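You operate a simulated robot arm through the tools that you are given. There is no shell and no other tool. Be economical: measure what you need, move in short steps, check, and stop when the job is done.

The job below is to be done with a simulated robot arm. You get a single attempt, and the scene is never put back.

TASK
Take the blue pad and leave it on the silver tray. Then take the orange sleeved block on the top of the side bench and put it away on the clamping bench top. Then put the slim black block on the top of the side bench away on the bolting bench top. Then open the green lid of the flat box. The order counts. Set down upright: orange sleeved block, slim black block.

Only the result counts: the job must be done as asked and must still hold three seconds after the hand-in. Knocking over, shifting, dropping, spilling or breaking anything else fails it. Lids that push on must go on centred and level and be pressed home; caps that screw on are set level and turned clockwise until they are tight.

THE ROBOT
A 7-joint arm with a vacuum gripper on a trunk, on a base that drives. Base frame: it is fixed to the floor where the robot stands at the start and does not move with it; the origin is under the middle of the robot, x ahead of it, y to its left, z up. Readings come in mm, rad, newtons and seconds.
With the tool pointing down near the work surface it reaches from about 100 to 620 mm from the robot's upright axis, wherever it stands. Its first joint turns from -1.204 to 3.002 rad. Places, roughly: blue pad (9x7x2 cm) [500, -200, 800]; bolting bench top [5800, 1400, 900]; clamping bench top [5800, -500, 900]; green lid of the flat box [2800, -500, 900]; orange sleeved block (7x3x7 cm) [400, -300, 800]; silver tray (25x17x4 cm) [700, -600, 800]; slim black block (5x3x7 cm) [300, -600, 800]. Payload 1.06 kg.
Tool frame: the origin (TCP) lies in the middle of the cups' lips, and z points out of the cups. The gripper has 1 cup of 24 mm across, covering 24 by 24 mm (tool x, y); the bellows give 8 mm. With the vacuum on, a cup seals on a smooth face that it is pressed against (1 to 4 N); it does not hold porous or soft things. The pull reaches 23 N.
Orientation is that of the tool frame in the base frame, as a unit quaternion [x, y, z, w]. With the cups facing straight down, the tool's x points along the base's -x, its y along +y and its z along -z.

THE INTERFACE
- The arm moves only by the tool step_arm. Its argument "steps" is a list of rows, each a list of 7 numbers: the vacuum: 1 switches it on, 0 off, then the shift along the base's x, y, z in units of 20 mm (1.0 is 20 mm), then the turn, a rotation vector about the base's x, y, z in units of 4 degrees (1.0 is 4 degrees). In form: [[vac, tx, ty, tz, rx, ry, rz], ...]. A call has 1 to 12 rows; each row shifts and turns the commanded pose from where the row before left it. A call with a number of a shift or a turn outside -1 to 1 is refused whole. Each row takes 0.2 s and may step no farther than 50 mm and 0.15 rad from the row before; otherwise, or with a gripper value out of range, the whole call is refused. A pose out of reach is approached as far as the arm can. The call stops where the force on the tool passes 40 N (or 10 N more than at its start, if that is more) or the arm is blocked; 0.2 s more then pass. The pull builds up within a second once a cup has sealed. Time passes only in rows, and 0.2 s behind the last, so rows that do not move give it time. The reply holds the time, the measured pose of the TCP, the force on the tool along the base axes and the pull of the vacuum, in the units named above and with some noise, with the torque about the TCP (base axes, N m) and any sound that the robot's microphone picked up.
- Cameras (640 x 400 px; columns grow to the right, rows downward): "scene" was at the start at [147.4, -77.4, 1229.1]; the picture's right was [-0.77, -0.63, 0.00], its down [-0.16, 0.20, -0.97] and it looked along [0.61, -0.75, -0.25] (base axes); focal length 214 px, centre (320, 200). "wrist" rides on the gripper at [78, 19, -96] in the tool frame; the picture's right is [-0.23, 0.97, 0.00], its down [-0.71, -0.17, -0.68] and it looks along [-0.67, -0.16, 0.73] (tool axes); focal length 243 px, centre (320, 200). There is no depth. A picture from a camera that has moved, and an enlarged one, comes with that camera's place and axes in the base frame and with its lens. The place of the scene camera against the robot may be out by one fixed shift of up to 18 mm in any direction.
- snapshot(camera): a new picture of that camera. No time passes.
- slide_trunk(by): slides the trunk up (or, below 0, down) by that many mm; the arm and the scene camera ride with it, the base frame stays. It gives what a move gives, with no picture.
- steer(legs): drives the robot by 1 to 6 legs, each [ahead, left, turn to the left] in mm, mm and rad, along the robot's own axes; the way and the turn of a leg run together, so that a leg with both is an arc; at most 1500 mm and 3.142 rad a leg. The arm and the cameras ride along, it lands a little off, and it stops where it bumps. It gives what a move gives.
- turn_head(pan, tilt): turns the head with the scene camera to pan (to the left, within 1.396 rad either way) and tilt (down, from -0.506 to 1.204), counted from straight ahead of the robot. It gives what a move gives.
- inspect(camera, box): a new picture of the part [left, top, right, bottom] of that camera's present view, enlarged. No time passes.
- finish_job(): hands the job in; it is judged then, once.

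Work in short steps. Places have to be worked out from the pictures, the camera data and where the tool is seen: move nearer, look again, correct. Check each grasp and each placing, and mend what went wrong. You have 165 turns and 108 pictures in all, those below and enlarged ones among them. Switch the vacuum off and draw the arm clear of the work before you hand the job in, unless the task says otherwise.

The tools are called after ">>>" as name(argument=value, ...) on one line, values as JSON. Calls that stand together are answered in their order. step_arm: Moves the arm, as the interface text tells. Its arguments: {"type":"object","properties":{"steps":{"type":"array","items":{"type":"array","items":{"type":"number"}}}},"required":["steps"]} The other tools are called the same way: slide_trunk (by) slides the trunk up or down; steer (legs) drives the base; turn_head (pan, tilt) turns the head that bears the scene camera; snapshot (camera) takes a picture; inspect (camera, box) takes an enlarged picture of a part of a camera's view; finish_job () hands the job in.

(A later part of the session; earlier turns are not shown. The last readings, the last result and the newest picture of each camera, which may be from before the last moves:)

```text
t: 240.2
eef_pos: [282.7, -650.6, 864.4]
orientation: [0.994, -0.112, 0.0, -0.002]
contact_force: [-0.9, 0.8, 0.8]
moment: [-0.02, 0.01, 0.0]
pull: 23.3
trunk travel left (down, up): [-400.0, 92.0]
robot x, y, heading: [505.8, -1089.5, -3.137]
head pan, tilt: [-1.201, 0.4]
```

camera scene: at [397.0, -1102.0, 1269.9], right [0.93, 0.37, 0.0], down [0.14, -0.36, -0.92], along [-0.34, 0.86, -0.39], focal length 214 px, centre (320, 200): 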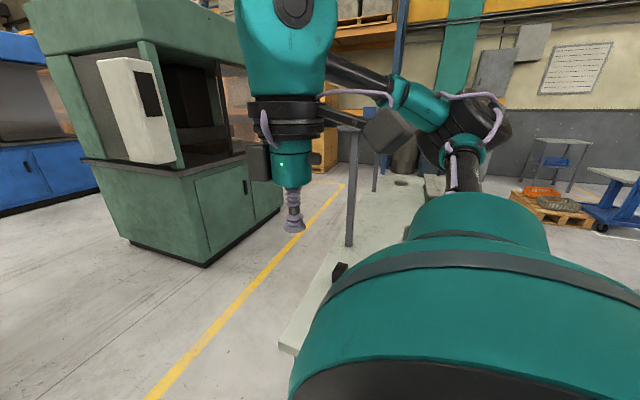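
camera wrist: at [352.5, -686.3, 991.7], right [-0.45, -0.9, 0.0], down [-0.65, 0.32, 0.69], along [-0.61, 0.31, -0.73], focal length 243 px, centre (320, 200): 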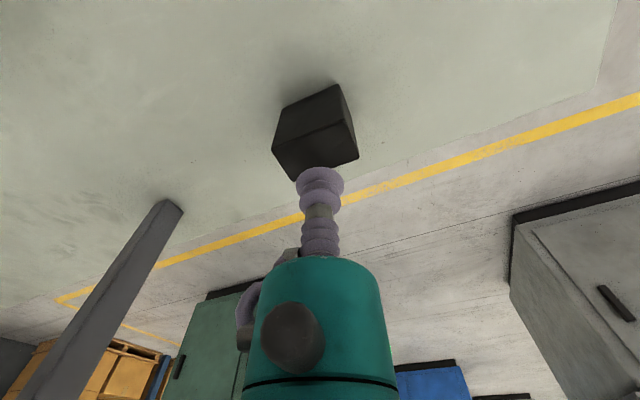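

Sealed. Lift and tuck.

>>> step_arm(steps=[[1, 0, 0, 0.5, 0, 0, 0], [1, 0, 0, 1, 0, 0, 0], [1, 0, 0, 1, 0, 0, 0], [1, 0, 0, 1, 0, 0, 0], [1, 0, 0, 1, 0, 0, 0], [1, 0, 0, 1, 0, 0, 0], [1, 0, -0.5, 1, 0, 0, 0.5], [1, 0, -1, 1, 0, 0, 0.5], [1, 0, -1, 1, 0, 0, 0.5], [1, 0, -1, 1, 0, 0, 0.5], [1, 0, -1, 1, 0, 0, 0.5], [1, 0, -1, 1, 0, 0, 0.5]])

>>> step_arm(steps=[[1, 0, -1, 1, 0, 0, 0.5], [1, 0, -1, 1, 0, 0, 0.5], [1, 0.2, -1, 0.5, 0, 0, 0], [1, 0.2, -0.5, 0, 0, 0, 0]])

>>> snapshot(camera="wrist")

```text
t: 242.8
eef_pos: [282.4, -760.1, 1096.1]
orientation: [1.0, -0.007, 0.0, -0.001]
contact_force: [-0.8, 0.2, -2.3]
moment: [-0.04, -0.02, -0.01]
pull: 22.6
trunk travel left (down, up): [-400.0, 92.0]
robot x, y, heading: [506.6, -1091.7, -3.13]
head pan, tilt: [-1.201, 0.4]
```

```text
t: 243.8
eef_pos: [291.0, -830.9, 1145.3]
orientation: [1.0, 0.028, 0.0, 0.0]
contact_force: [0.8, 0.4, -2.7]
moment: [-0.01, -0.01, -0.03]
pull: 22.8
trunk travel left (down, up): [-400.0, 92.0]
robot x, y, heading: [507.0, -1094.0, -3.135]
head pan, tilt: [-1.201, 0.4]
```

```text
51 pictures are left
camera wrist: at [368.6, -845.0, 1239.7], right [-0.18, -0.98, 0.0], down [-0.72, 0.13, 0.69], along [-0.67, 0.12, -0.73], focal length 243 px, centre (320, 200)
```

wrist: 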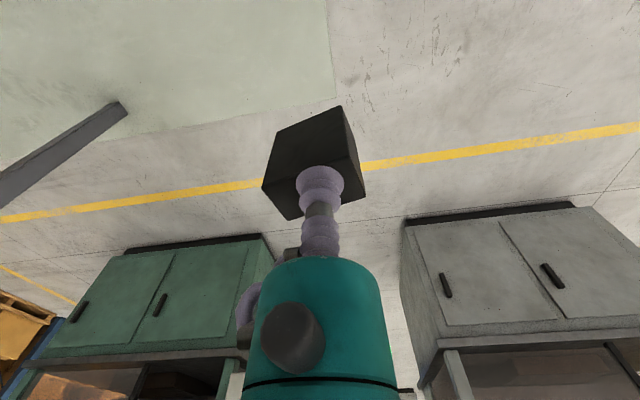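

Black block held. Drive back along the corridor in reverse.

>>> steer(legs=[[0, 370, 0], [-1450, 0, 0], [-1450, 0, 0]])

```text
t: 261.1
eef_pos: [3175.1, -1149.2, 1145.3]
orientation: [0.999, 0.038, 0.0, -0.001]
contact_force: [0.4, 0.5, -2.1]
moment: [-0.02, -0.02, 0.01]
pull: 23.0
trunk travel left (down, up): [-400.0, 92.0]
robot x, y, heading: [3397.4, -1405.2, -3.11]
head pan, tilt: [-1.201, 0.4]
```

Correct heading, shift to y≈−1640 and continue.

>>> steer(legs=[[0, 235, -0.03], [-1500, 0, 0], [-1500, 0, 0], [-150, 0, 0]])

>>> steer(legs=[[0, 0, 1.571], [-900, 0, 0]])

>>> turn_head(pan=-1.39, tilt=0.3)

>>> snapshot(camera="scene")

```text
t: 278.9
eef_pos: [6353.6, -1383.1, 1144.6]
orientation: [1.0, 0.022, 0.0, -0.002]
contact_force: [0.4, -0.6, -2.1]
moment: [-0.04, 0.02, 0.0]
pull: 22.7
trunk travel left (down, up): [-400.0, 92.0]
robot x, y, heading: [6567.2, -1648.6, 3.134]
head pan, tilt: [-1.201, 0.4]
```

```text
t: 287.4
eef_pos: [6309.8, -959.4, 1144.2]
orientation: [0.695, 0.719, 0.0, 0.0]
contact_force: [-0.5, 0.5, -2.1]
moment: [0.02, -0.04, 0.01]
pull: 22.6
trunk travel left (down, up): [-400.0, 92.0]
robot x, y, heading: [6575.1, -748.0, -1.587]
head pan, tilt: [-1.201, 0.4]
```

```text
t: 288.2
eef_pos: [6310.0, -956.8, 1144.4]
orientation: [0.696, 0.718, 0.0, -0.001]
contact_force: [-0.7, 0.0, -2.0]
moment: [0.03, -0.02, -0.01]
pull: 22.9
trunk travel left (down, up): [-400.0, 92.0]
robot x, y, heading: [6576.8, -747.5, -1.586]
head pan, tilt: [-1.389, 0.3]
```

```text
50 pictures are left
camera scene: at [6482.3, -842.9, 1279.1], right [-0.17, 0.99, 0.0], down [0.29, 0.05, -0.96], along [-0.94, -0.16, -0.3], focal length 214 px, centre (320, 200)
```

scene: 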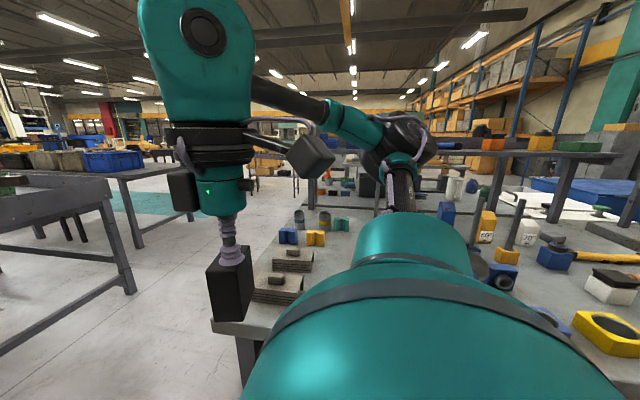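

I need to see toward +y: turn to face −x and pan the head right.

>>> steer(legs=[[0, 60, -1.571]])

>>> turn_head(pan=-1.1, tilt=0.3)

>>> snapshot(camera="scene")

```text
t: 292.4
eef_pos: [6407.2, -519.7, 1144.9]
orientation: [1.0, 0.013, -0.001, 0.0]
contact_force: [0.1, -0.7, -2.1]
moment: [-0.01, -0.05, 0.0]
pull: 23.1
trunk travel left (down, up): [-400.0, 92.0]
robot x, y, heading: [6616.0, -784.3, 3.118]
head pan, tilt: [-1.389, 0.3]
```

```text
t: 293.2
eef_pos: [6407.5, -518.3, 1144.0]
orientation: [1.0, 0.012, 0.001, -0.001]
contact_force: [0.1, -0.7, -2.8]
moment: [-0.02, -0.03, -0.01]
pull: 22.9
trunk travel left (down, up): [-400.0, 92.0]
robot x, y, heading: [6616.2, -788.6, 3.115]
head pan, tilt: [-1.1, 0.3]
```

```text
49 pictures are left
camera scene: at [6498.7, -706.2, 1279.1], right [0.9, 0.43, 0.0], down [0.13, -0.27, -0.96], along [-0.41, 0.86, -0.3], focal length 214 px, centre (320, 200)
```

scene: 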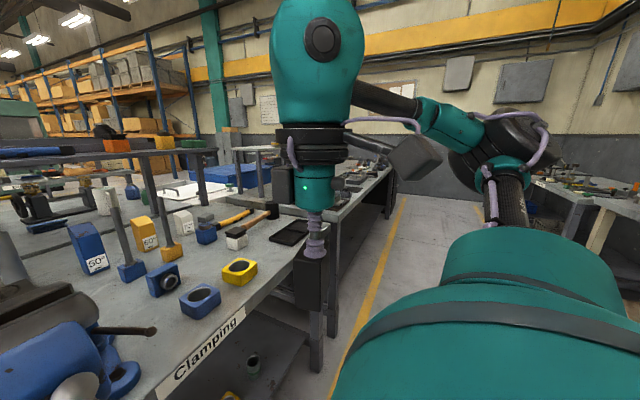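

Aisle continues to the bolting bench beyond. Turn back and reverse along the aisle.

>>> steer(legs=[[0, 0, 1.597], [-1000, 0, 0]])

>>> steer(legs=[[-900, 0, 0]])

>>> turn_head(pan=-1.39, tilt=0.4)

>>> snapshot(camera="scene")

>>> snapshot(camera="wrist")

```text
t: 302.3
eef_pos: [6345.8, -2.9, 1145.7]
orientation: [0.688, 0.725, -0.001, -0.001]
contact_force: [0.6, 0.8, -3.0]
moment: [0.02, -0.03, -0.02]
pull: 22.9
trunk travel left (down, up): [-400.0, 92.0]
robot x, y, heading: [6608.7, 209.1, -1.567]
head pan, tilt: [-1.1, 0.3]
```

```text
t: 307.1
eef_pos: [6342.9, 901.3, 1144.5]
orientation: [0.688, 0.726, -0.001, 0.0]
contact_force: [0.6, 1.3, -2.6]
moment: [0.02, 0.0, -0.02]
pull: 23.1
trunk travel left (down, up): [-400.0, 92.0]
robot x, y, heading: [6606.2, 1118.2, -1.569]
head pan, tilt: [-1.1, 0.3]
```

```text
t: 307.8
eef_pos: [6343.5, 900.8, 1144.7]
orientation: [0.688, 0.726, 0.0, 0.0]
contact_force: [0.5, -0.2, -1.9]
moment: [0.03, -0.04, -0.02]
pull: 22.6
trunk travel left (down, up): [-400.0, 92.0]
robot x, y, heading: [6606.2, 1114.1, -1.565]
head pan, tilt: [-1.389, 0.4]
```

```text
48 pictures are left
camera scene: at [6512.9, 1020.7, 1269.9], right [-0.19, 0.98, 0.0], down [0.38, 0.07, -0.92], along [-0.91, -0.17, -0.39], focal length 214 px, centre (320, 200)
```

scene: 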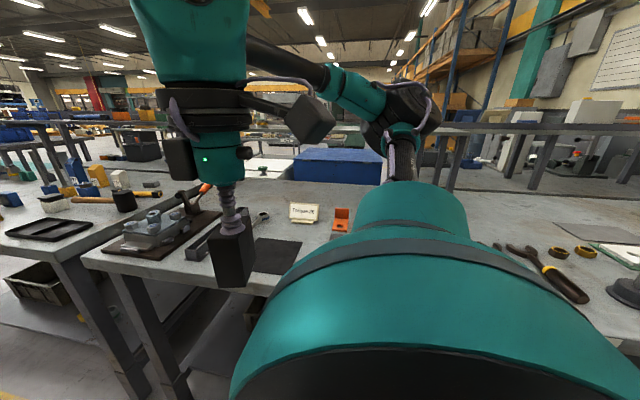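

```text
47 pictures are left
camera wrist: at [6356.2, 980.9, 1239.5], right [0.98, -0.18, 0.0], down [-0.13, -0.72, 0.69], along [-0.13, -0.67, -0.73], focal length 243 px, centre (320, 200)
```

wrist: 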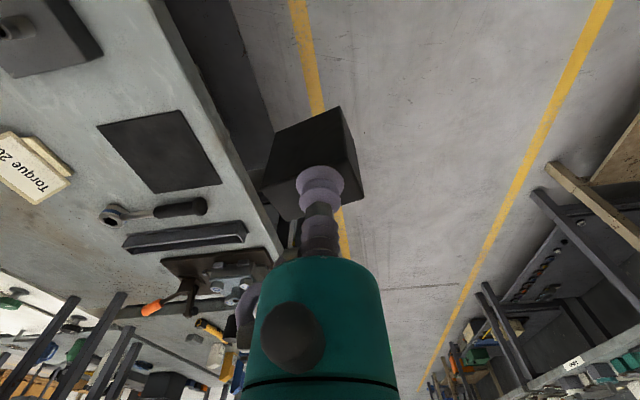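

This is the bolting bench; a bare band lies around (6092, 908) between the mat and a plate. Bring the block there.

>>> step_arm(steps=[[1, -1, 0, 0, 0, 0, -0.6], [1, -1, 0, 0, 0, 0, -0.6], [1, -1, 0, 0, 0, 0, -0.6], [1, -1, 0, 0, 0, 0, -0.6], [1, -1, 0, 0, 0, 0, -0.6], [1, -1, 0, 0, 0, 0, -0.6], [1, -1, 0, 0, 0, 0, -0.6], [1, -1, 0, -0.5, 0, 0, -0.6], [1, -1, 0.1, -0.5, 0, 0, -0.5], [1, -1, 0.1, -0.5, 0, 0, -0.5], [1, -1, 0.1, -0.5, 0, 0, 0], [1, -1, 0.1, -0.5, 0, 0, 0]])

>>> snapshot(camera="wrist")

>>> snapshot(camera="scene")

```text
t: 310.4
eef_pos: [6106.2, 907.0, 1098.0]
orientation: [0.821, 0.571, 0.0, -0.001]
contact_force: [1.1, 0.1, -2.2]
moment: [0.02, -0.03, 0.0]
pull: 23.0
out of reach, approached as far as the arm can: row 12
trunk travel left (down, up): [-400.0, 92.0]
robot x, y, heading: [6604.8, 1117.0, -1.561]
head pan, tilt: [-1.389, 0.4]
```

```text
46 pictures are left
camera wrist: at [6150.5, 974.0, 1191.8], right [0.83, -0.56, 0.0], down [-0.4, -0.61, 0.69], along [-0.38, -0.57, -0.73], focal length 243 px, centre (320, 200)
```

wrist: 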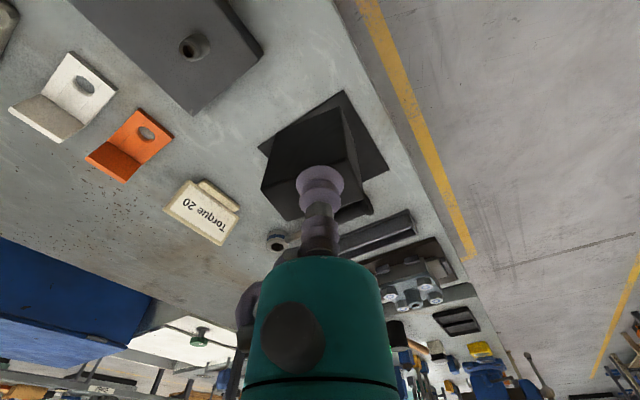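

```text
45 pictures are left
camera scene: at [6512.6, 1020.5, 1269.8], right [-0.19, 0.98, 0.0], down [0.38, 0.07, -0.92], along [-0.91, -0.17, -0.39], focal length 214 px, centre (320, 200)
```

scene: 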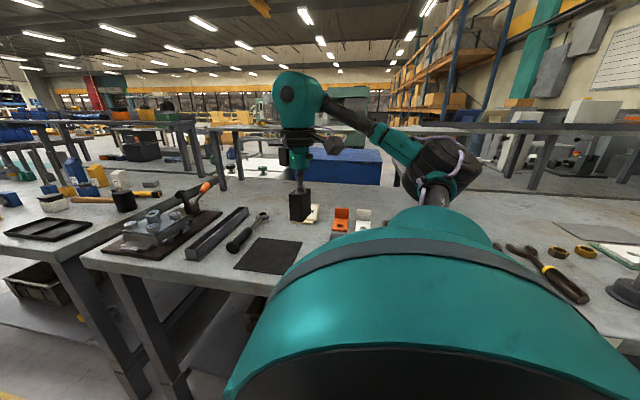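

The projected landing point is bare bench. Descend.

>>> step_arm(steps=[[1, 0, 0.3, -1, 0, 0, 0], [1, 0, 0, -1, 0, 0, 0], [1, 0, 0, -1, 0, 0, 0], [1, 0, 0, -1, 0, 0, 0], [1, 0, 0, -1, 0, 0, 0], [1, 0, 0, -1, 0, 0, 0], [1, 0, 0, -0.7, 0, 0, 0]])

>>> snapshot(camera="wrist")

```text
t: 312.0
eef_pos: [6108.6, 909.6, 963.7]
orientation: [0.82, 0.573, 0.0, -0.001]
contact_force: [0.2, -0.6, -3.9]
moment: [0.01, -0.03, 0.03]
pull: 22.8
trunk travel left (down, up): [-400.0, 92.0]
robot x, y, heading: [6604.0, 1116.3, -1.567]
head pan, tilt: [-1.389, 0.4]
```

```text
44 pictures are left
camera wrist: at [6152.0, 977.4, 1058.8], right [0.83, -0.55, 0.0], down [-0.4, -0.61, 0.68], along [-0.38, -0.57, -0.73], focal length 243 px, centre (320, 200)
```

wrist: 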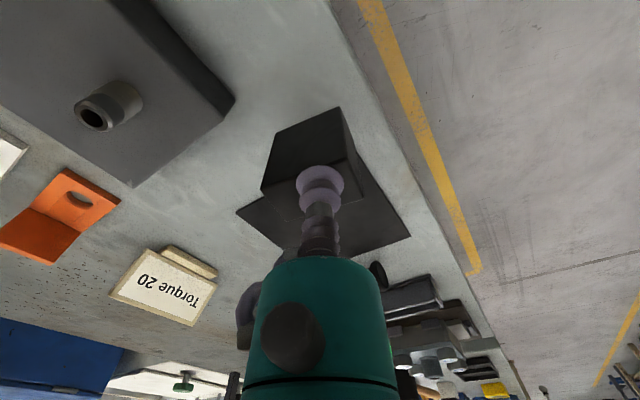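

Clear. Continue descending gently.

>>> step_arm(steps=[[1, 0, 0, -0.4, 0, 0, 0], [1, 0, 0, -0.4, 0, 0, 0], [1, 0, 0, -0.2, 0, 0, 0]])

>>> step_arm(steps=[[1, 0, 0, -0.15, 0, 0, 0], [1, 0, 0, -0.15, 0, 0, 0]])

```text
t: 312.8
eef_pos: [6108.7, 909.1, 943.1]
orientation: [0.819, 0.573, 0.0, -0.001]
contact_force: [-0.3, 0.7, -1.7]
moment: [0.03, -0.04, 0.0]
pull: 22.9
out of reach, approached as far as the arm can: row 1
trunk travel left (down, up): [-400.0, 92.0]
robot x, y, heading: [6608.0, 1116.2, -1.565]
head pan, tilt: [-1.389, 0.4]
```

```text
t: 313.4
eef_pos: [6108.8, 908.5, 937.1]
orientation: [0.82, 0.573, 0.0, -0.001]
contact_force: [1.0, -0.9, -3.4]
moment: [0.03, -0.05, 0.01]
pull: 22.4
trunk travel left (down, up): [-400.0, 92.0]
robot x, y, heading: [6602.0, 1113.8, -1.573]
head pan, tilt: [-1.389, 0.4]
```

>>> step_arm(steps=[[1, 0, 0, -0.15, 0, 0, 0], [1, 0, 0, 0, 0, 0, 0]])

>>> step_arm(steps=[[1, 0, 0, -0.1, 0, 0, 0], [1, 0, 0, 0, 0, 0, 0]])

```text
t: 314.0
eef_pos: [6108.6, 908.2, 936.0]
orientation: [0.819, 0.573, -0.001, -0.001]
contact_force: [0.6, -0.5, -2.8]
moment: [-0.04, -0.02, -0.01]
pull: 22.9
trunk travel left (down, up): [-400.0, 92.0]
robot x, y, heading: [6604.2, 1117.5, -1.567]
head pan, tilt: [-1.389, 0.4]
```

```text
t: 314.6
eef_pos: [6109.1, 909.7, 932.9]
orientation: [0.82, 0.573, 0.0, 0.0]
contact_force: [0.3, 0.7, -0.9]
moment: [0.0, 0.03, 0.01]
pull: 23.1
trunk travel left (down, up): [-400.0, 92.0]
robot x, y, heading: [6605.4, 1117.8, -1.57]
head pan, tilt: [-1.389, 0.4]
```

Contact is starting. Press 2 mm, release, lift.

>>> step_arm(steps=[[1, 0, 0, -0.12, 0, 0, 0], [1, 0, 0, 0, 0, 0, 0]])

```text
t: 315.2
eef_pos: [6108.7, 908.8, 930.5]
orientation: [0.82, 0.572, -0.001, 0.0]
contact_force: [-3.6, 1.6, 15.5]
moment: [-0.02, 0.03, -0.05]
pull: 22.9
trunk travel left (down, up): [-400.0, 92.0]
robot x, y, heading: [6603.5, 1116.3, -1.562]
head pan, tilt: [-1.389, 0.4]
```

>>> step_arm(steps=[[0, 0, 0, 0, 0, 0, 0], [0, 0, 0, 0, 0, 0, 0], [0, 0, 0, 0, 0, 0, 0], [0, 0, 0, 0.1, 0, 0, 0], [0, 0, 0, 0.2, 0, 0, 0], [0, 0, 0, 0.5, 0, 0, 0], [0, 0, 0, 1, 0, 0, 0], [0, 0, 0, 1, 0, 0, 0], [0, 0, 0, 1, 0, 0, 0], [0, 0, 0, 1, 0, 0, 0], [0, 0, 0, 1, 0, 0, 0]])

>>> snapshot(camera="wrist")

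```text
t: 317.6
eef_pos: [6110.9, 910.2, 1046.4]
orientation: [0.819, 0.573, -0.001, -0.001]
contact_force: [-0.5, 0.1, 0.5]
moment: [-0.02, 0.01, 0.01]
pull: 0.1
trunk travel left (down, up): [-400.0, 92.0]
robot x, y, heading: [6607.5, 1116.9, -1.562]
head pan, tilt: [-1.389, 0.4]
```

```text
43 pictures are left
camera wrist: at [6152.8, 976.3, 1141.8], right [0.83, -0.55, 0.0], down [-0.4, -0.61, 0.68], along [-0.38, -0.57, -0.73], focal length 243 px, centre (320, 200)
```

wrist: 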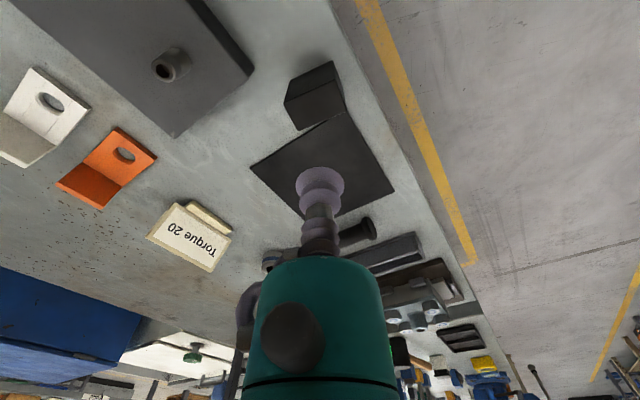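

Black block stands on the bolting bench. Tuck the arm and drive toward the Build bench's +x side.

>>> step_arm(steps=[[0, 0, 0, 1, 0, 0, 0.5], [0, 0, 0, 1, 0, 0, 0.5], [0, 0.5, 0, 1, 0, 0, 0.5], [0, 1, 0, 1, 0, 0, 0.5], [0, 1, 0, 0.8, 0, 0, 0.5], [0, 1, 0, 0, 0, 0, 0.5], [0, 1, 0, 0, 0, 0, 0.5], [0, 1, 0, 0, 0, 0, 0.5], [0, 1, 0, 0, 0, 0, 1], [0, 1, 0, 0, 0, 0, 1], [0, 1, 0, 0, 0, 0, 0.5], [0, 1, 0, 0, 0, 0, 0]])

>>> steer(legs=[[1400, 30, 0], [1350, 0, 0], [0, 0, -1.575], [1450, 0, 0], [1450, 0, 0]])

```text
t: 320.2
eef_pos: [6313.6, 904.4, 1140.5]
orientation: [0.67, 0.743, -0.001, 0.0]
contact_force: [0.1, 0.0, 0.5]
moment: [0.01, 0.02, 0.0]
pull: 0.1
out of reach, approached as far as the arm can: row 1, 2
trunk travel left (down, up): [-400.0, 92.0]
robot x, y, heading: [6605.5, 1115.1, -1.561]
head pan, tilt: [-1.389, 0.4]
```

```text
t: 342.4
eef_pos: [5307.2, -1285.7, 1148.4]
orientation: [0.999, -0.043, 0.003, -0.029]
contact_force: [-0.4, 0.1, -0.2]
moment: [0.02, 0.02, 0.03]
pull: 0.0
trunk travel left (down, up): [-400.0, 92.0]
robot x, y, heading: [5469.8, -1598.1, 2.986]
head pan, tilt: [-1.389, 0.4]
stopped in leg 4: the robot was blocked; the commanded pose is now the measured one
```

Blocked. Look around before moving.

>>> snapshot(camera="wrist")

>>> snapshot(camera="scene")

```text
42 pictures are left
camera wrist: at [5382.5, -1317.0, 1242.3], right [-0.32, -0.95, -0.06], down [-0.7, 0.19, 0.69], along [-0.64, 0.26, -0.72], focal length 243 px, centre (320, 200)
```

wrist: 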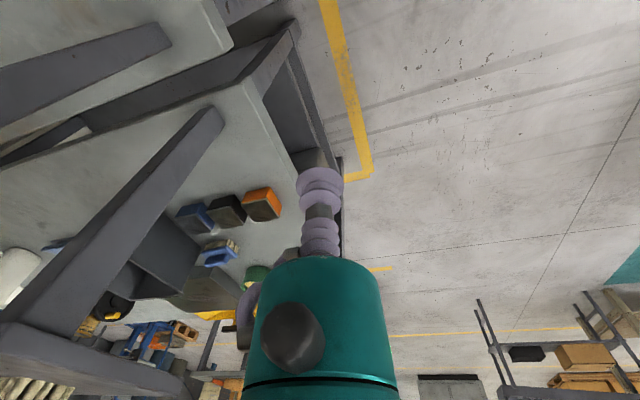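

```text
41 pictures are left
camera scene: at [5389.5, -1513.8, 1270.2], right [1.0, 0.02, 0.0], down [0.01, -0.38, -0.93], along [-0.02, 0.93, -0.38], focal length 214 px, centre (320, 200)
```

scene: 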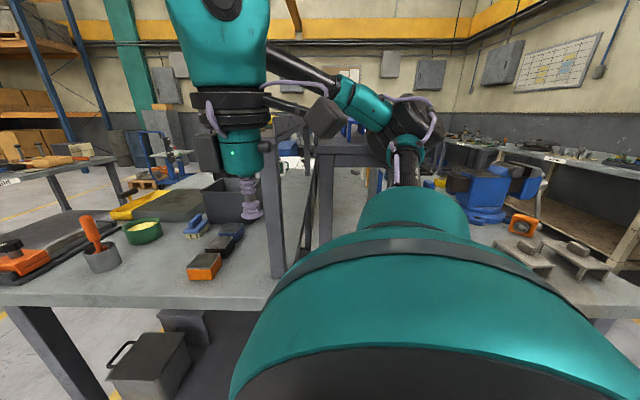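

The elbow apparently caught the Wash hutch post. Move left away from the benches and straighten the heading.

>>> steer(legs=[[0, 180, 0], [0, 0, 0.155]])

>>> snapshot(camera="scene")

```text
t: 345.2
eef_pos: [5231.6, -1479.1, 1144.3]
orientation: [0.999, 0.036, 0.0, -0.022]
contact_force: [-0.5, -2.0, 0.2]
moment: [0.02, 0.03, 0.02]
pull: 0.1
trunk travel left (down, up): [-400.0, 92.0]
robot x, y, heading: [5439.6, -1777.5, 3.138]
head pan, tilt: [-1.389, 0.4]
```

```text
40 pictures are left
camera scene: at [5347.0, -1690.1, 1269.9], right [0.98, 0.18, 0.0], down [0.07, -0.38, -0.92], along [-0.16, 0.91, -0.39], focal length 214 px, centre (320, 200)
```

scene: 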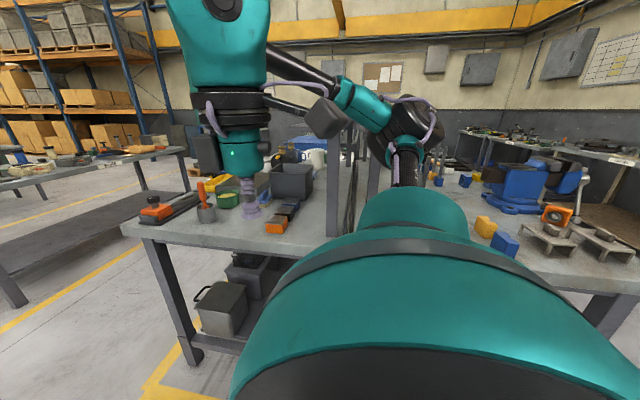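

Nothing looks disturbed. Fix the tool tilt and continue to x≈3800, then look at the Build bench.

>>> step_arm(steps=[[0, 0, 0, 0, -0.63, 0, 0]])

>>> steer(legs=[[1450, 0, 0], [200, 0, 0]])

>>> turn_head(pan=-0.5, tilt=0.4)

>>> snapshot(camera="scene")

```text
t: 345.6
eef_pos: [5231.5, -1479.5, 1145.5]
orientation: [0.999, 0.037, -0.001, 0.002]
contact_force: [-0.2, 0.4, -0.9]
moment: [-0.03, 0.04, 0.02]
pull: 0.0
trunk travel left (down, up): [-400.0, 92.0]
robot x, y, heading: [5441.9, -1773.1, 3.144]
head pan, tilt: [-1.389, 0.4]
```

```text
t: 354.1
eef_pos: [3572.9, -1460.9, 1145.2]
orientation: [1.0, 0.03, -0.001, 0.001]
contact_force: [-0.5, 0.2, -0.1]
moment: [-0.01, 0.04, 0.0]
pull: 0.0
trunk travel left (down, up): [-400.0, 92.0]
robot x, y, heading: [3775.3, -1760.0, 3.125]
head pan, tilt: [-1.389, 0.4]
```

```text
t: 355.3
eef_pos: [3573.6, -1462.4, 1145.5]
orientation: [1.0, 0.03, -0.001, 0.001]
contact_force: [0.6, -1.0, -0.1]
moment: [0.0, 0.01, -0.04]
pull: 0.0
trunk travel left (down, up): [-400.0, 92.0]
robot x, y, heading: [3781.3, -1764.9, 3.134]
head pan, tilt: [-0.499, 0.4]
```

```text
39 pictures are left
camera scene: at [3620.9, -1720.1, 1269.9], right [0.49, 0.87, 0.0], down [0.34, -0.19, -0.92], along [-0.8, 0.45, -0.39], focal length 214 px, centre (320, 200)
```

scene: 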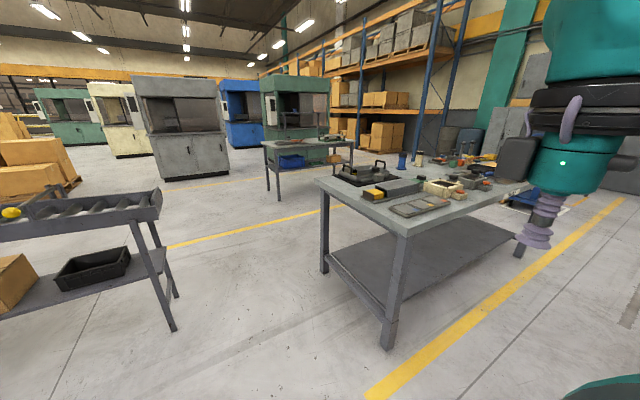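

Drive to the Build bench's +x side with it on my right.

>>> steer(legs=[[320, 0, 0], [0, 0, 1.578], [-1250, 0, 0]])

>>> turn_head(pan=-1.2, tilt=0.5)

>>> snapshot(camera="scene")

>>> snapshot(camera="wrist")

```text
t: 367.2
eef_pos: [3178.5, -704.7, 1144.5]
orientation: [0.689, 0.725, 0.001, 0.001]
contact_force: [-0.6, -1.3, 0.4]
moment: [0.01, 0.01, 0.0]
pull: 0.0
trunk travel left (down, up): [-400.0, 92.0]
robot x, y, heading: [3480.0, -506.2, -1.594]
head pan, tilt: [-0.499, 0.4]
```

```text
t: 368.2
eef_pos: [3178.2, -705.5, 1145.6]
orientation: [0.688, 0.726, 0.0, 0.001]
contact_force: [0.2, 0.2, 0.3]
moment: [-0.01, 0.0, -0.01]
pull: 0.0
trunk travel left (down, up): [-400.0, 92.0]
robot x, y, heading: [3478.9, -506.4, -1.594]
head pan, tilt: [-1.201, 0.499]
```

```text
38 pictures are left
camera scene: at [3389.8, -614.5, 1260.8], right [-0.34, 0.94, 0.0], down [0.45, 0.16, -0.88], along [-0.83, -0.3, -0.48], focal length 214 px, centre (320, 200)
```

scene: 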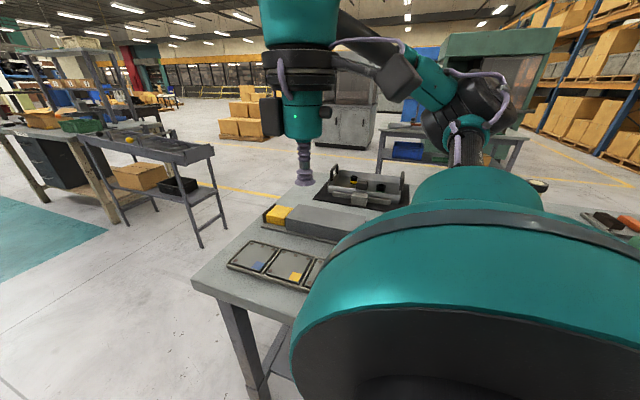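

```text
37 pictures are left
camera wrist: at [3191.6, -626.1, 1240.1], right [0.98, -0.18, 0.0], down [-0.14, -0.71, 0.69], along [-0.12, -0.67, -0.73], focal length 243 px, centre (320, 200)
```

wrist: 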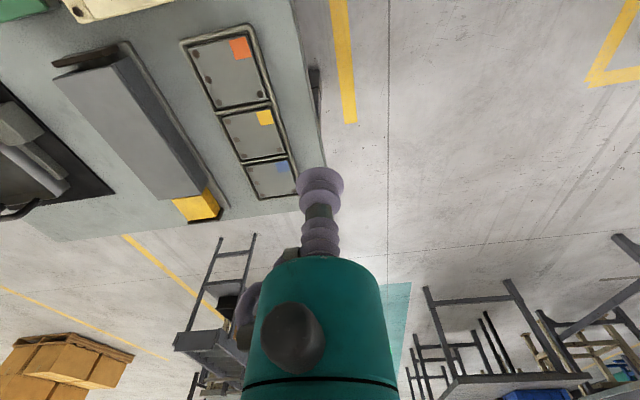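

The green lid is out of view toward +y. Back up 300 mm and look again.

>>> steer(legs=[[-300, 0, 0.02]])

>>> snapshot(camera="wrist")

>>> turn_head(pan=-0.9, tilt=0.5)

>>> snapshot(camera="scene")

```text
t: 370.3
eef_pos: [3187.5, -413.2, 1145.6]
orientation: [0.68, 0.733, 0.0, 0.001]
contact_force: [0.9, 0.9, 0.2]
moment: [-0.01, 0.01, 0.01]
pull: 0.0
trunk travel left (down, up): [-400.0, 92.0]
robot x, y, heading: [3479.2, -205.7, -1.575]
head pan, tilt: [-1.201, 0.499]
```

```text
36 pictures are left
camera wrist: at [3198.1, -334.2, 1240.2], right [0.99, -0.16, 0.0], down [-0.12, -0.72, 0.69], along [-0.11, -0.68, -0.73], focal length 243 px, centre (320, 200)
```

wrist: 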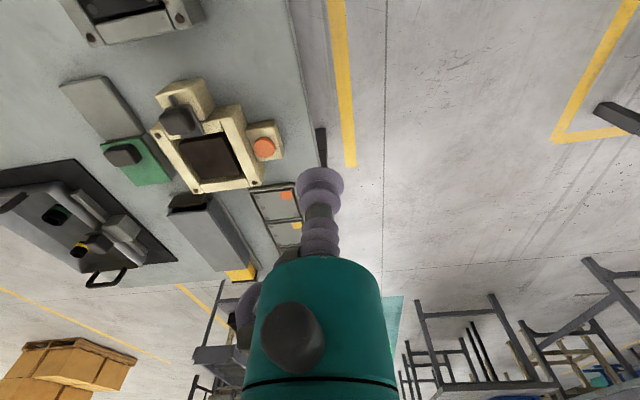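

```text
t: 371.1
eef_pos: [3186.8, -414.7, 1145.8]
orientation: [0.681, 0.732, 0.0, 0.002]
contact_force: [-0.3, 0.3, 0.2]
moment: [-0.02, 0.02, -0.03]
pull: 0.0
trunk travel left (down, up): [-400.0, 92.0]
robot x, y, heading: [3486.4, -204.1, -1.576]
head pan, tilt: [-0.901, 0.499]
```

```text
35 pictures are left
camera scene: at [3409.3, -342.5, 1260.8], right [-0.62, 0.79, 0.0], down [0.38, 0.3, -0.88], along [-0.69, -0.54, -0.48], focal length 214 px, centre (320, 200)
```

scene: 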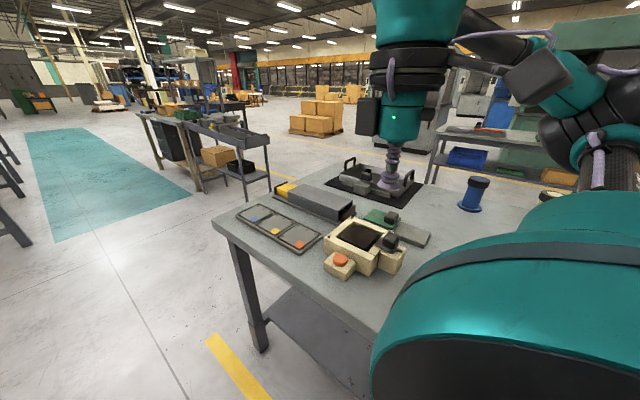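

Zoom on the green-lidded item.

>>> inspect(camera="wrist", box=[40, 60, 200, 200])

>>> inspect(camera="scene", box=[320, 180, 460, 290])

```text
2.86 times, centred on (120, 130) of wrist
camera zoom: at [3198.1, -334.7, 1240.1], right [0.99, -0.16, 0.0], down [-0.12, -0.72, 0.69], along [-0.11, -0.68, -0.73], focal length 693 px, centre (891, 400)
```

zoom: 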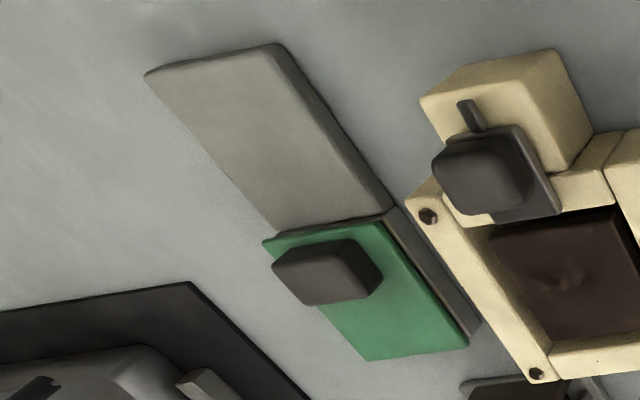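

```text
3.64 times, centred on (390, 235) of scene
camera zoom: at [3409.3, -342.5, 1260.8], right [-0.62, 0.79, 0.0], down [0.38, 0.3, -0.88], along [-0.69, -0.54, -0.48], focal length 780 px, centre (66, 73)
```

zoom: 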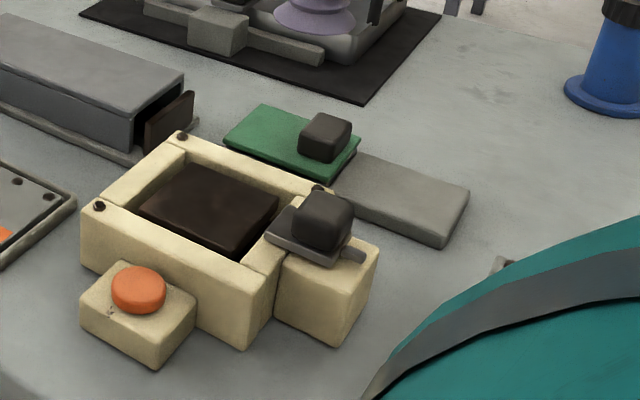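

The box appears to have a green lid that lies on top, with a black grip, beside a fixed grey top it can slide onto (+y). Approach closer.

>>> steer(legs=[[140, 0, 0], [0, -150, 0]])

>>> step_arm(steps=[[0, -1, 0, 0, 0, 0, -0.6], [0, -1, 0, 0, 0, 0, -0.6], [0, -1, 0, 0, 0, 0, -0.6], [0, -1, 0, 0, 0, 0, -0.6], [0, -1, 0, 0, 0, 0, -0.6], [0, -1, 0, 0, 0, 0, -0.6], [0, -1, 0, -0.5, 0, 0, -0.6], [0, -1, 0, -0.5, 0, 0, -0.6], [0, -1, 0.3, -0.5, 0, 0, -0.6]])

>>> snapshot(camera="wrist")

```text
t: 374.0
eef_pos: [3035.8, -555.3, 1146.7]
orientation: [0.682, 0.732, 0.0, 0.001]
contact_force: [-0.2, 0.7, -0.3]
moment: [-0.04, -0.04, -0.02]
pull: 0.0
trunk travel left (down, up): [-400.0, 92.0]
robot x, y, heading: [3335.4, -347.0, -1.577]
head pan, tilt: [-0.901, 0.499]
```

```text
t: 376.0
eef_pos: [2854.0, -548.6, 1116.5]
orientation: [0.807, 0.591, 0.0, 0.001]
contact_force: [-0.6, 0.0, -0.8]
moment: [0.01, -0.02, 0.0]
pull: 0.1
trunk travel left (down, up): [-400.0, 92.0]
robot x, y, heading: [3334.5, -350.7, -1.576]
head pan, tilt: [-0.901, 0.499]
```

```text
32 pictures are left
camera wrist: at [2895.3, -479.6, 1210.4], right [0.86, -0.52, 0.0], down [-0.38, -0.62, 0.69], along [-0.35, -0.59, -0.73], focal length 243 px, centre (320, 200)
```

wrist: 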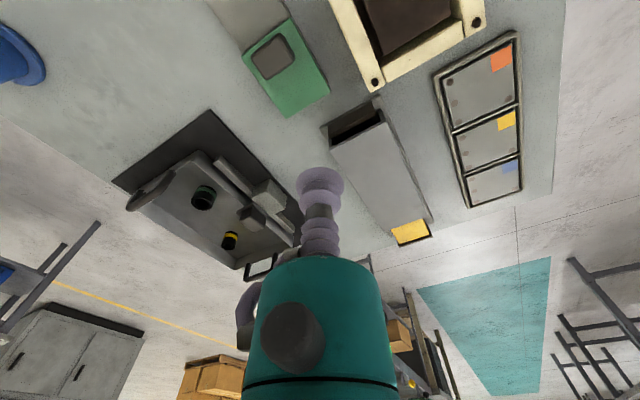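

Knob top ≈ (2796, −521). Move lower and nearby for a better view.

>>> step_arm(steps=[[0, -0.6, 0, -1, 0, 0, -0.5], [0, -0.6, 0, -1, 0, 0, -0.5], [0, -0.6, 0, -1, 0, 0, 0], [0, 0, 0, -1, 0, 0, 0], [0, 0, 0, -1, 0, 0, 0], [0, 0, 0, -1, 0, 0, 0], [0, 0, 0, -1, 0, 0, 0]])

>>> snapshot(camera="wrist")

```text
t: 377.6
eef_pos: [2824.5, -558.8, 986.3]
orientation: [0.826, 0.563, -0.001, 0.001]
contact_force: [1.1, 0.5, -0.1]
moment: [-0.04, 0.01, 0.03]
pull: 0.0
out of reach, approached as far as the arm can: row 3
trunk travel left (down, up): [-400.0, 92.0]
robot x, y, heading: [3333.8, -345.7, -1.573]
head pan, tilt: [-0.901, 0.499]
```

```text
31 pictures are left
camera wrist: at [2870.5, -491.8, 1081.2], right [0.82, -0.58, 0.0], down [-0.42, -0.59, 0.69], along [-0.39, -0.56, -0.73], focal length 243 px, centre (320, 200)
```

wrist: 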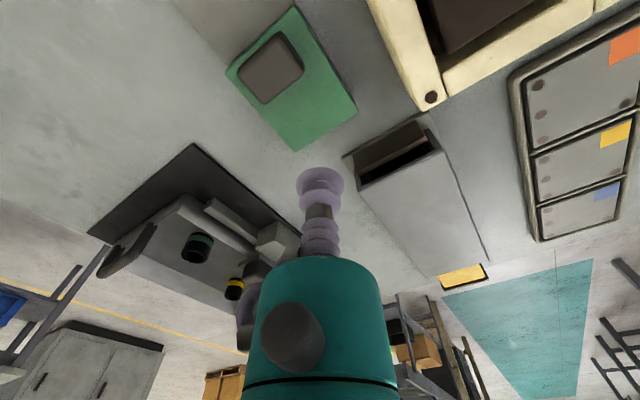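

Do a dry run above the knob to verify the arm can travel +y without limits: go above the knob with more clockwise yaw, then +y.

>>> step_arm(steps=[[0, 0, 0, -0.5, 0, 0, -1], [0, 0, 0, -0.5, 0, 0, -1], [0, -0.5, 0.6, -0.5, 0, 0, -1], [0, -0.5, 0.6, -0.5, 0, 0, -1], [0, -0.4, 0.7, -0.5, 0, 0, -1], [0, 0, 0, -0.5, 0, 0, 0]])

>>> snapshot(camera="wrist")

>>> step_arm(steps=[[0, 0, 1, 0, 0, 0, 0], [0, 0, 1, 0, 0, 0, 0], [0, 0, 1, 0, 0, 0, 0], [0, 0, 1, 0, 0, 0, 0], [0, 0, 1, 0, 0, 0, 0]])

```text
t: 379.0
eef_pos: [2797.9, -518.7, 925.3]
orientation: [0.912, 0.41, -0.001, 0.002]
contact_force: [-0.5, 0.8, 0.7]
moment: [-0.02, 0.01, -0.03]
pull: 0.0
trunk travel left (down, up): [-400.0, 92.0]
robot x, y, heading: [3330.6, -349.4, -1.575]
head pan, tilt: [-0.901, 0.499]
```

```text
30 pictures are left
camera wrist: at [2861.5, -471.8, 1020.0], right [0.57, -0.82, 0.0], down [-0.6, -0.41, 0.69], along [-0.56, -0.39, -0.73], focal length 243 px, centre (320, 200)
```

wrist: 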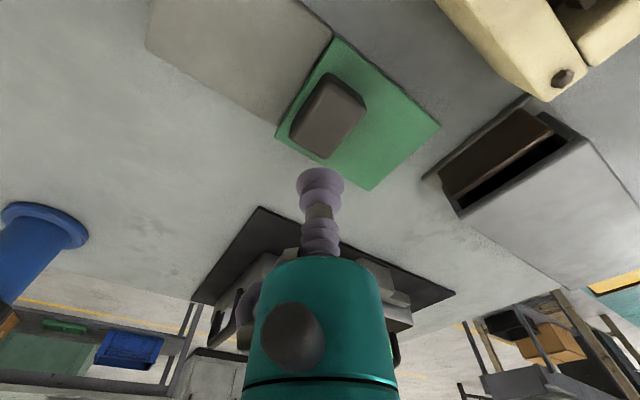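

```text
t: 380.2
eef_pos: [2798.6, -431.4, 927.0]
orientation: [0.914, 0.407, 0.001, 0.001]
contact_force: [1.1, 0.1, 0.2]
moment: [0.03, -0.01, 0.01]
pull: 0.1
out of reach, approached as far as the arm can: row 5
trunk travel left (down, up): [-400.0, 92.0]
robot x, y, heading: [3334.7, -350.8, -1.571]
head pan, tilt: [-0.901, 0.499]
```

Range ~87 mm at this yaw; turn 2 more units clockwise and return over the knob, checking reach both ends.

>>> step_arm(steps=[[0, 0, 0, 0, 0, 0, -1], [0, 0, 0.5, 0, 0, 0, -1], [0, 0, 0.5, 0, 0, 0, 0], [0, 0, 0.4, 0, 0, 0, 0]])

>>> step_arm(steps=[[0, 0, -1, 0, 0, 0, 0], [0, 0, -1, 0, 0, 0, 0], [0, 0, -1, 0, 0, 0, 0], [0, 0, -1, 0, 0, 0, 0], [0, 0, -1, 0, 0, 0, 0], [0, 0, -0.9, 0, 0, 0, 0]])

>>> inspect(camera="wrist", box=[200, 20, 460, 200])

```text
t: 381.2
eef_pos: [2799.4, -405.2, 928.4]
orientation: [0.938, 0.345, -0.001, 0.001]
contact_force: [0.0, -0.7, 0.8]
moment: [-0.01, 0.03, -0.03]
pull: 0.0
trunk travel left (down, up): [-400.0, 92.0]
robot x, y, heading: [3330.6, -351.1, -1.576]
head pan, tilt: [-0.901, 0.499]
```

```text
t: 382.6
eef_pos: [2799.4, -523.3, 926.8]
orientation: [0.938, 0.346, 0.0, 0.002]
contact_force: [-0.2, 0.6, 0.3]
moment: [-0.04, 0.01, 0.0]
pull: 0.0
trunk travel left (down, up): [-400.0, 92.0]
robot x, y, heading: [3334.4, -349.5, -1.574]
head pan, tilt: [-0.901, 0.499]
```

```text
2.22 times, centred on (330, 110) of wrist
camera zoom: at [2870.2, -486.6, 1022.2], right [0.45, -0.89, 0.0], down [-0.65, -0.33, 0.69], along [-0.61, -0.31, -0.73], focal length 539 px, centre (298, 400)
```

zoom: 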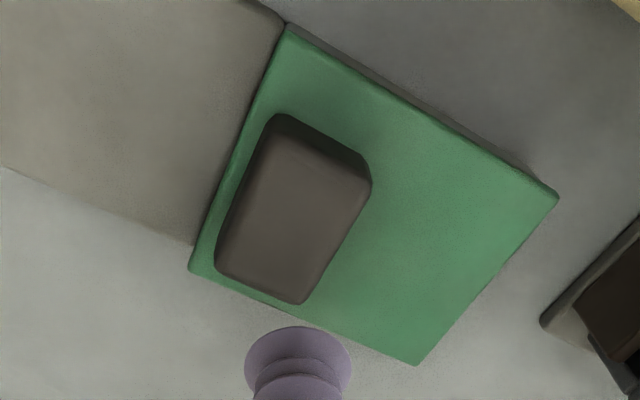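

Knob top ≈ (2797, −522); descend with vacuum in steps.

>>> step_arm(steps=[[1, 0, 0, -1, 0, 0, 0], [1, 0, 0, -1, 0, 0, 0], [1, 0, 0, -0.5, 0, 0, 0], [1, 0, 0, -0.3, 0, 0, 0]])

>>> step_arm(steps=[[1, 0, 0, -0.2, 0, 0, 0], [1, 0, 0, -0.2, 0, 0, 0], [1, 0, 0, 0, 0, 0, 0]])

>>> inspect(camera="wrist", box=[200, 60, 460, 240])

```text
t: 383.6
eef_pos: [2799.1, -522.5, 872.6]
orientation: [0.938, 0.345, -0.002, 0.001]
contact_force: [0.0, 2.2, 17.7]
moment: [-0.01, 0.03, 0.28]
pull: 22.5
trunk travel left (down, up): [-400.0, 92.0]
robot x, y, heading: [3331.6, -347.9, -1.575]
head pan, tilt: [-0.901, 0.499]
```

```text
t: 384.4
eef_pos: [2799.4, -523.3, 865.1]
orientation: [0.938, 0.346, -0.003, 0.002]
contact_force: [-9.0, 2.2, 29.5]
moment: [0.01, -0.09, 0.08]
pull: 22.8
trunk travel left (down, up): [-400.0, 92.0]
robot x, y, heading: [3334.1, -347.2, -1.576]
head pan, tilt: [-0.901, 0.499]
```

```text
2.22 times, centred on (330, 150) of wrist
camera zoom: at [2870.4, -485.2, 959.4], right [0.45, -0.89, 0.0], down [-0.65, -0.32, 0.69], along [-0.61, -0.31, -0.72], focal length 539 px, centre (298, 311)
```

zoom: 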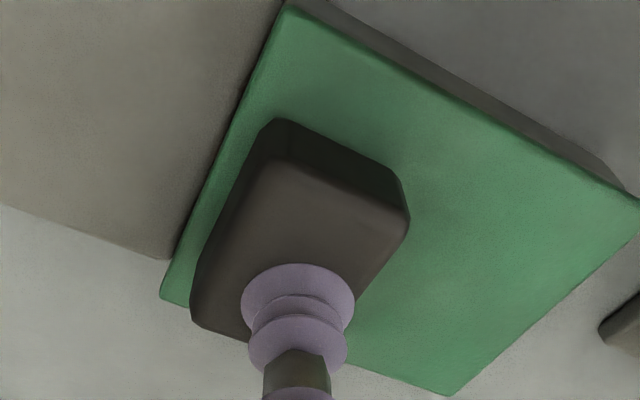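

Sealed on the knob (top ≈ 875). Ease up to relieve, then pull +y gently.

>>> step_arm(steps=[[1, 0, 0, 0.2, 0, 0, 0], [1, 0, 0, 0.2, 0, 0, 0], [1, 0, 0, 0.05, 0, 0, 0]])

>>> step_arm(steps=[[1, 0, 0.2, 0, 0, 0, 0], [1, 0, 0.2, 0, 0, 0, 0], [1, 0, 0, 0, 0, 0, 0]])

```text
t: 385.2
eef_pos: [2800.1, -522.1, 871.9]
orientation: [0.938, 0.347, 0.002, 0.001]
contact_force: [1.8, 3.5, -14.7]
moment: [0.01, -0.05, -0.02]
pull: 23.2
trunk travel left (down, up): [-400.0, 92.0]
robot x, y, heading: [3333.1, -350.1, -1.575]
head pan, tilt: [-0.901, 0.499]
```

```text
t: 386.0
eef_pos: [2800.1, -514.6, 872.8]
orientation: [0.938, 0.346, -0.001, 0.002]
contact_force: [3.5, -0.4, -5.9]
moment: [0.05, -0.07, 0.07]
pull: 23.0
trunk travel left (down, up): [-400.0, 92.0]
robot x, y, heading: [3333.1, -347.4, -1.568]
head pan, tilt: [-0.901, 0.499]
```

Low resistance: it slides. Continue in moderate steps.

>>> step_arm(steps=[[1, 0, 0.4, -0.05, 0, 0, 0], [1, 0, 0.4, 0, 0, 0, 0], [1, 0, 0.4, 0, 0, 0, 0], [1, 0, 0, 0, 0, 0, 0]])

>>> snapshot(camera="wrist")

```text
t: 387.0
eef_pos: [2798.9, -489.7, 871.1]
orientation: [0.938, 0.346, -0.001, 0.002]
contact_force: [-1.0, -0.6, 11.6]
moment: [0.06, -0.07, 0.03]
pull: 22.6
trunk travel left (down, up): [-400.0, 92.0]
robot x, y, heading: [3329.1, -349.1, -1.574]
head pan, tilt: [-0.901, 0.499]
```

```text
27 pictures are left
camera wrist: at [2870.5, -453.7, 966.1], right [0.45, -0.89, 0.0], down [-0.65, -0.33, 0.69], along [-0.61, -0.31, -0.73], focal length 243 px, centre (320, 200)
```

wrist: 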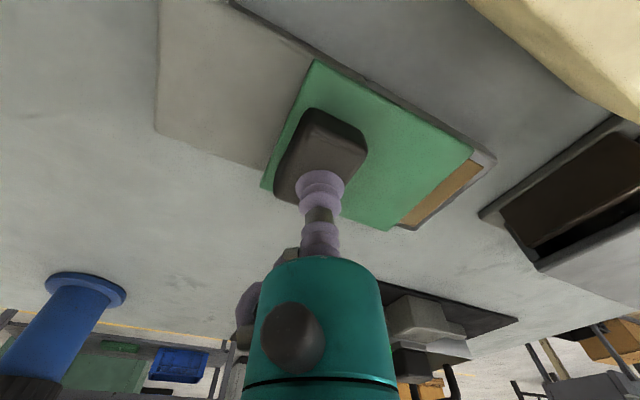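

The lid slides and the brown interior is showing. Keep pulling +y, raising slightly to reduce press force.

>>> step_arm(steps=[[1, 0, 0.5, 0.05, 0, 0, 0], [1, 0, 0.5, 0, 0, 0, 0], [1, 0, 0.5, 0, 0, 0, 0], [1, 0, 0.5, 0, 0, 0, 0], [1, 0, 0, 0, 0, 0, 0]])

>>> step_arm(steps=[[1, 0, 0.4, 0, 0, 0, 0], [1, 0, 0.4, 0, 0, 0, 0], [1, 0, 0, 0, 0, 0, 0]])

>>> snapshot(camera="wrist")

```text
t: 388.2
eef_pos: [2800.2, -450.4, 873.1]
orientation: [0.938, 0.346, 0.0, 0.001]
contact_force: [4.2, 0.8, -1.7]
moment: [0.06, -0.02, 0.14]
pull: 23.5
trunk travel left (down, up): [-400.0, 92.0]
robot x, y, heading: [3329.0, -345.9, -1.574]
head pan, tilt: [-0.901, 0.499]
```

```text
t: 389.0
eef_pos: [2799.5, -434.2, 872.2]
orientation: [0.938, 0.346, -0.001, 0.001]
contact_force: [6.7, -0.9, -2.9]
moment: [0.04, -0.02, -0.06]
pull: 22.1
trunk travel left (down, up): [-400.0, 92.0]
robot x, y, heading: [3329.0, -350.5, -1.572]
head pan, tilt: [-0.901, 0.499]
```

```text
26 pictures are left
camera wrist: at [2870.2, -398.1, 967.3], right [0.45, -0.89, 0.0], down [-0.65, -0.33, 0.69], along [-0.61, -0.31, -0.73], focal length 243 px, centre (320, 200)
```

wrist: 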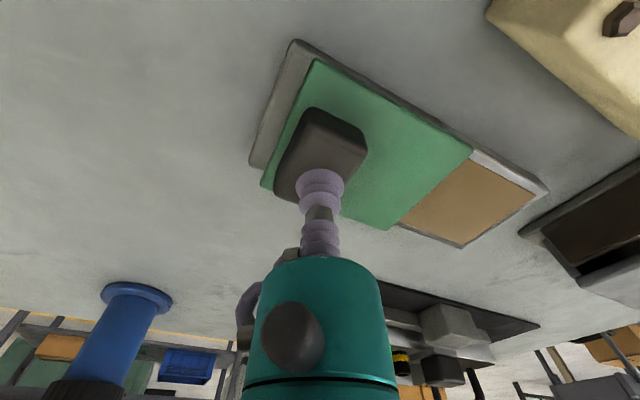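

About 88 mm open; continue to its end stop, easing +x a little.

>>> step_arm(steps=[[1, 0.08, 0.3, 0, 0, 0, 0], [1, 0, 0.3, 0, 0, 0, 0], [1, 0, 0, 0, 0, 0, 0]])

>>> step_arm(steps=[[1, 0, 0.2, 0, 0, 0, 0], [1, 0, 0.2, 0, 0, 0, 0], [1, 0, 0, 0, 0, 0, 0]])

>>> snapshot(camera="wrist")

```text
t: 389.8
eef_pos: [2801.1, -424.6, 872.6]
orientation: [0.938, 0.346, -0.002, 0.002]
contact_force: [-4.4, -10.2, 7.6]
moment: [0.1, -0.03, 0.0]
pull: 23.4
trunk travel left (down, up): [-400.0, 92.0]
robot x, y, heading: [3334.6, -349.6, -1.575]
head pan, tilt: [-0.901, 0.499]
```

```text
t: 390.6
eef_pos: [2801.3, -417.3, 873.1]
orientation: [0.938, 0.346, -0.001, 0.0]
contact_force: [-0.3, -13.7, 11.3]
moment: [-0.01, -0.01, 0.0]
pull: 22.8
trunk travel left (down, up): [-400.0, 92.0]
robot x, y, heading: [3331.5, -348.7, -1.572]
head pan, tilt: [-0.901, 0.499]
```

```text
25 pictures are left
camera wrist: at [2872.6, -379.4, 967.0], right [0.45, -0.89, 0.0], down [-0.65, -0.33, 0.69], along [-0.61, -0.31, -0.73], focal length 243 px, centre (320, 200)
```

wrist: 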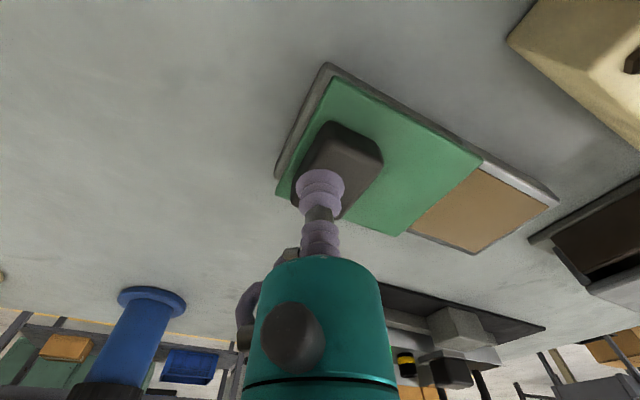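

End stop reached (lid no longer follows, −14 N). Release and lift clear.

>>> step_arm(steps=[[1, 0, -0.2, 0, 0, 0, 0], [0, 0, 0, 0, 0, 0, 0], [0, 0, 0, 0, 0, 0, 0], [0, 0, 0, 0, 0, 0, 0], [0, 0, 0, 0.2, 0, 0, 0], [0, 0, 0, 0.5, 0, 0, 0], [0, 0, 0, 1, 0, 0, 0], [0, 0, 0, 1, 0, 0, 0], [0, 0, 0, 1, 0, 0, 0], [0, 0, 0, 1, 0, 0, 0], [0, 0, 0, 1, 0, 0, 0], [0, 0, 0, 1, 0, 0, 0]])

>>> snapshot(camera="wrist")

```text
t: 393.2
eef_pos: [2801.2, -419.0, 1006.8]
orientation: [0.939, 0.345, 0.0, 0.0]
contact_force: [0.1, 0.0, 0.2]
moment: [-0.01, -0.03, -0.02]
pull: 0.1
trunk travel left (down, up): [-400.0, 92.0]
robot x, y, heading: [3335.2, -346.9, -1.576]
head pan, tilt: [-0.901, 0.499]
```

```text
24 pictures are left
camera wrist: at [2871.7, -381.4, 1100.8], right [0.45, -0.89, 0.0], down [-0.65, -0.33, 0.69], along [-0.61, -0.31, -0.73], focal length 243 px, centre (320, 200)
```

wrist: 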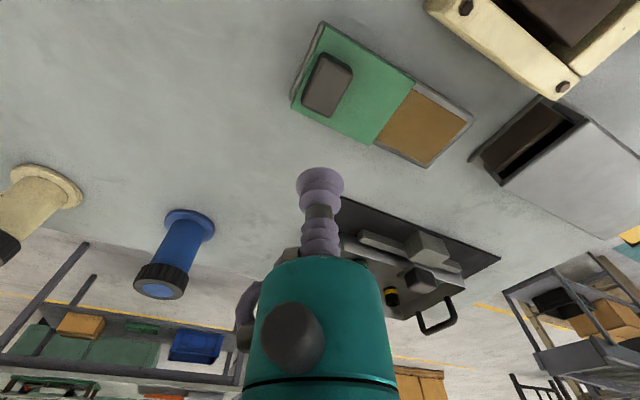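

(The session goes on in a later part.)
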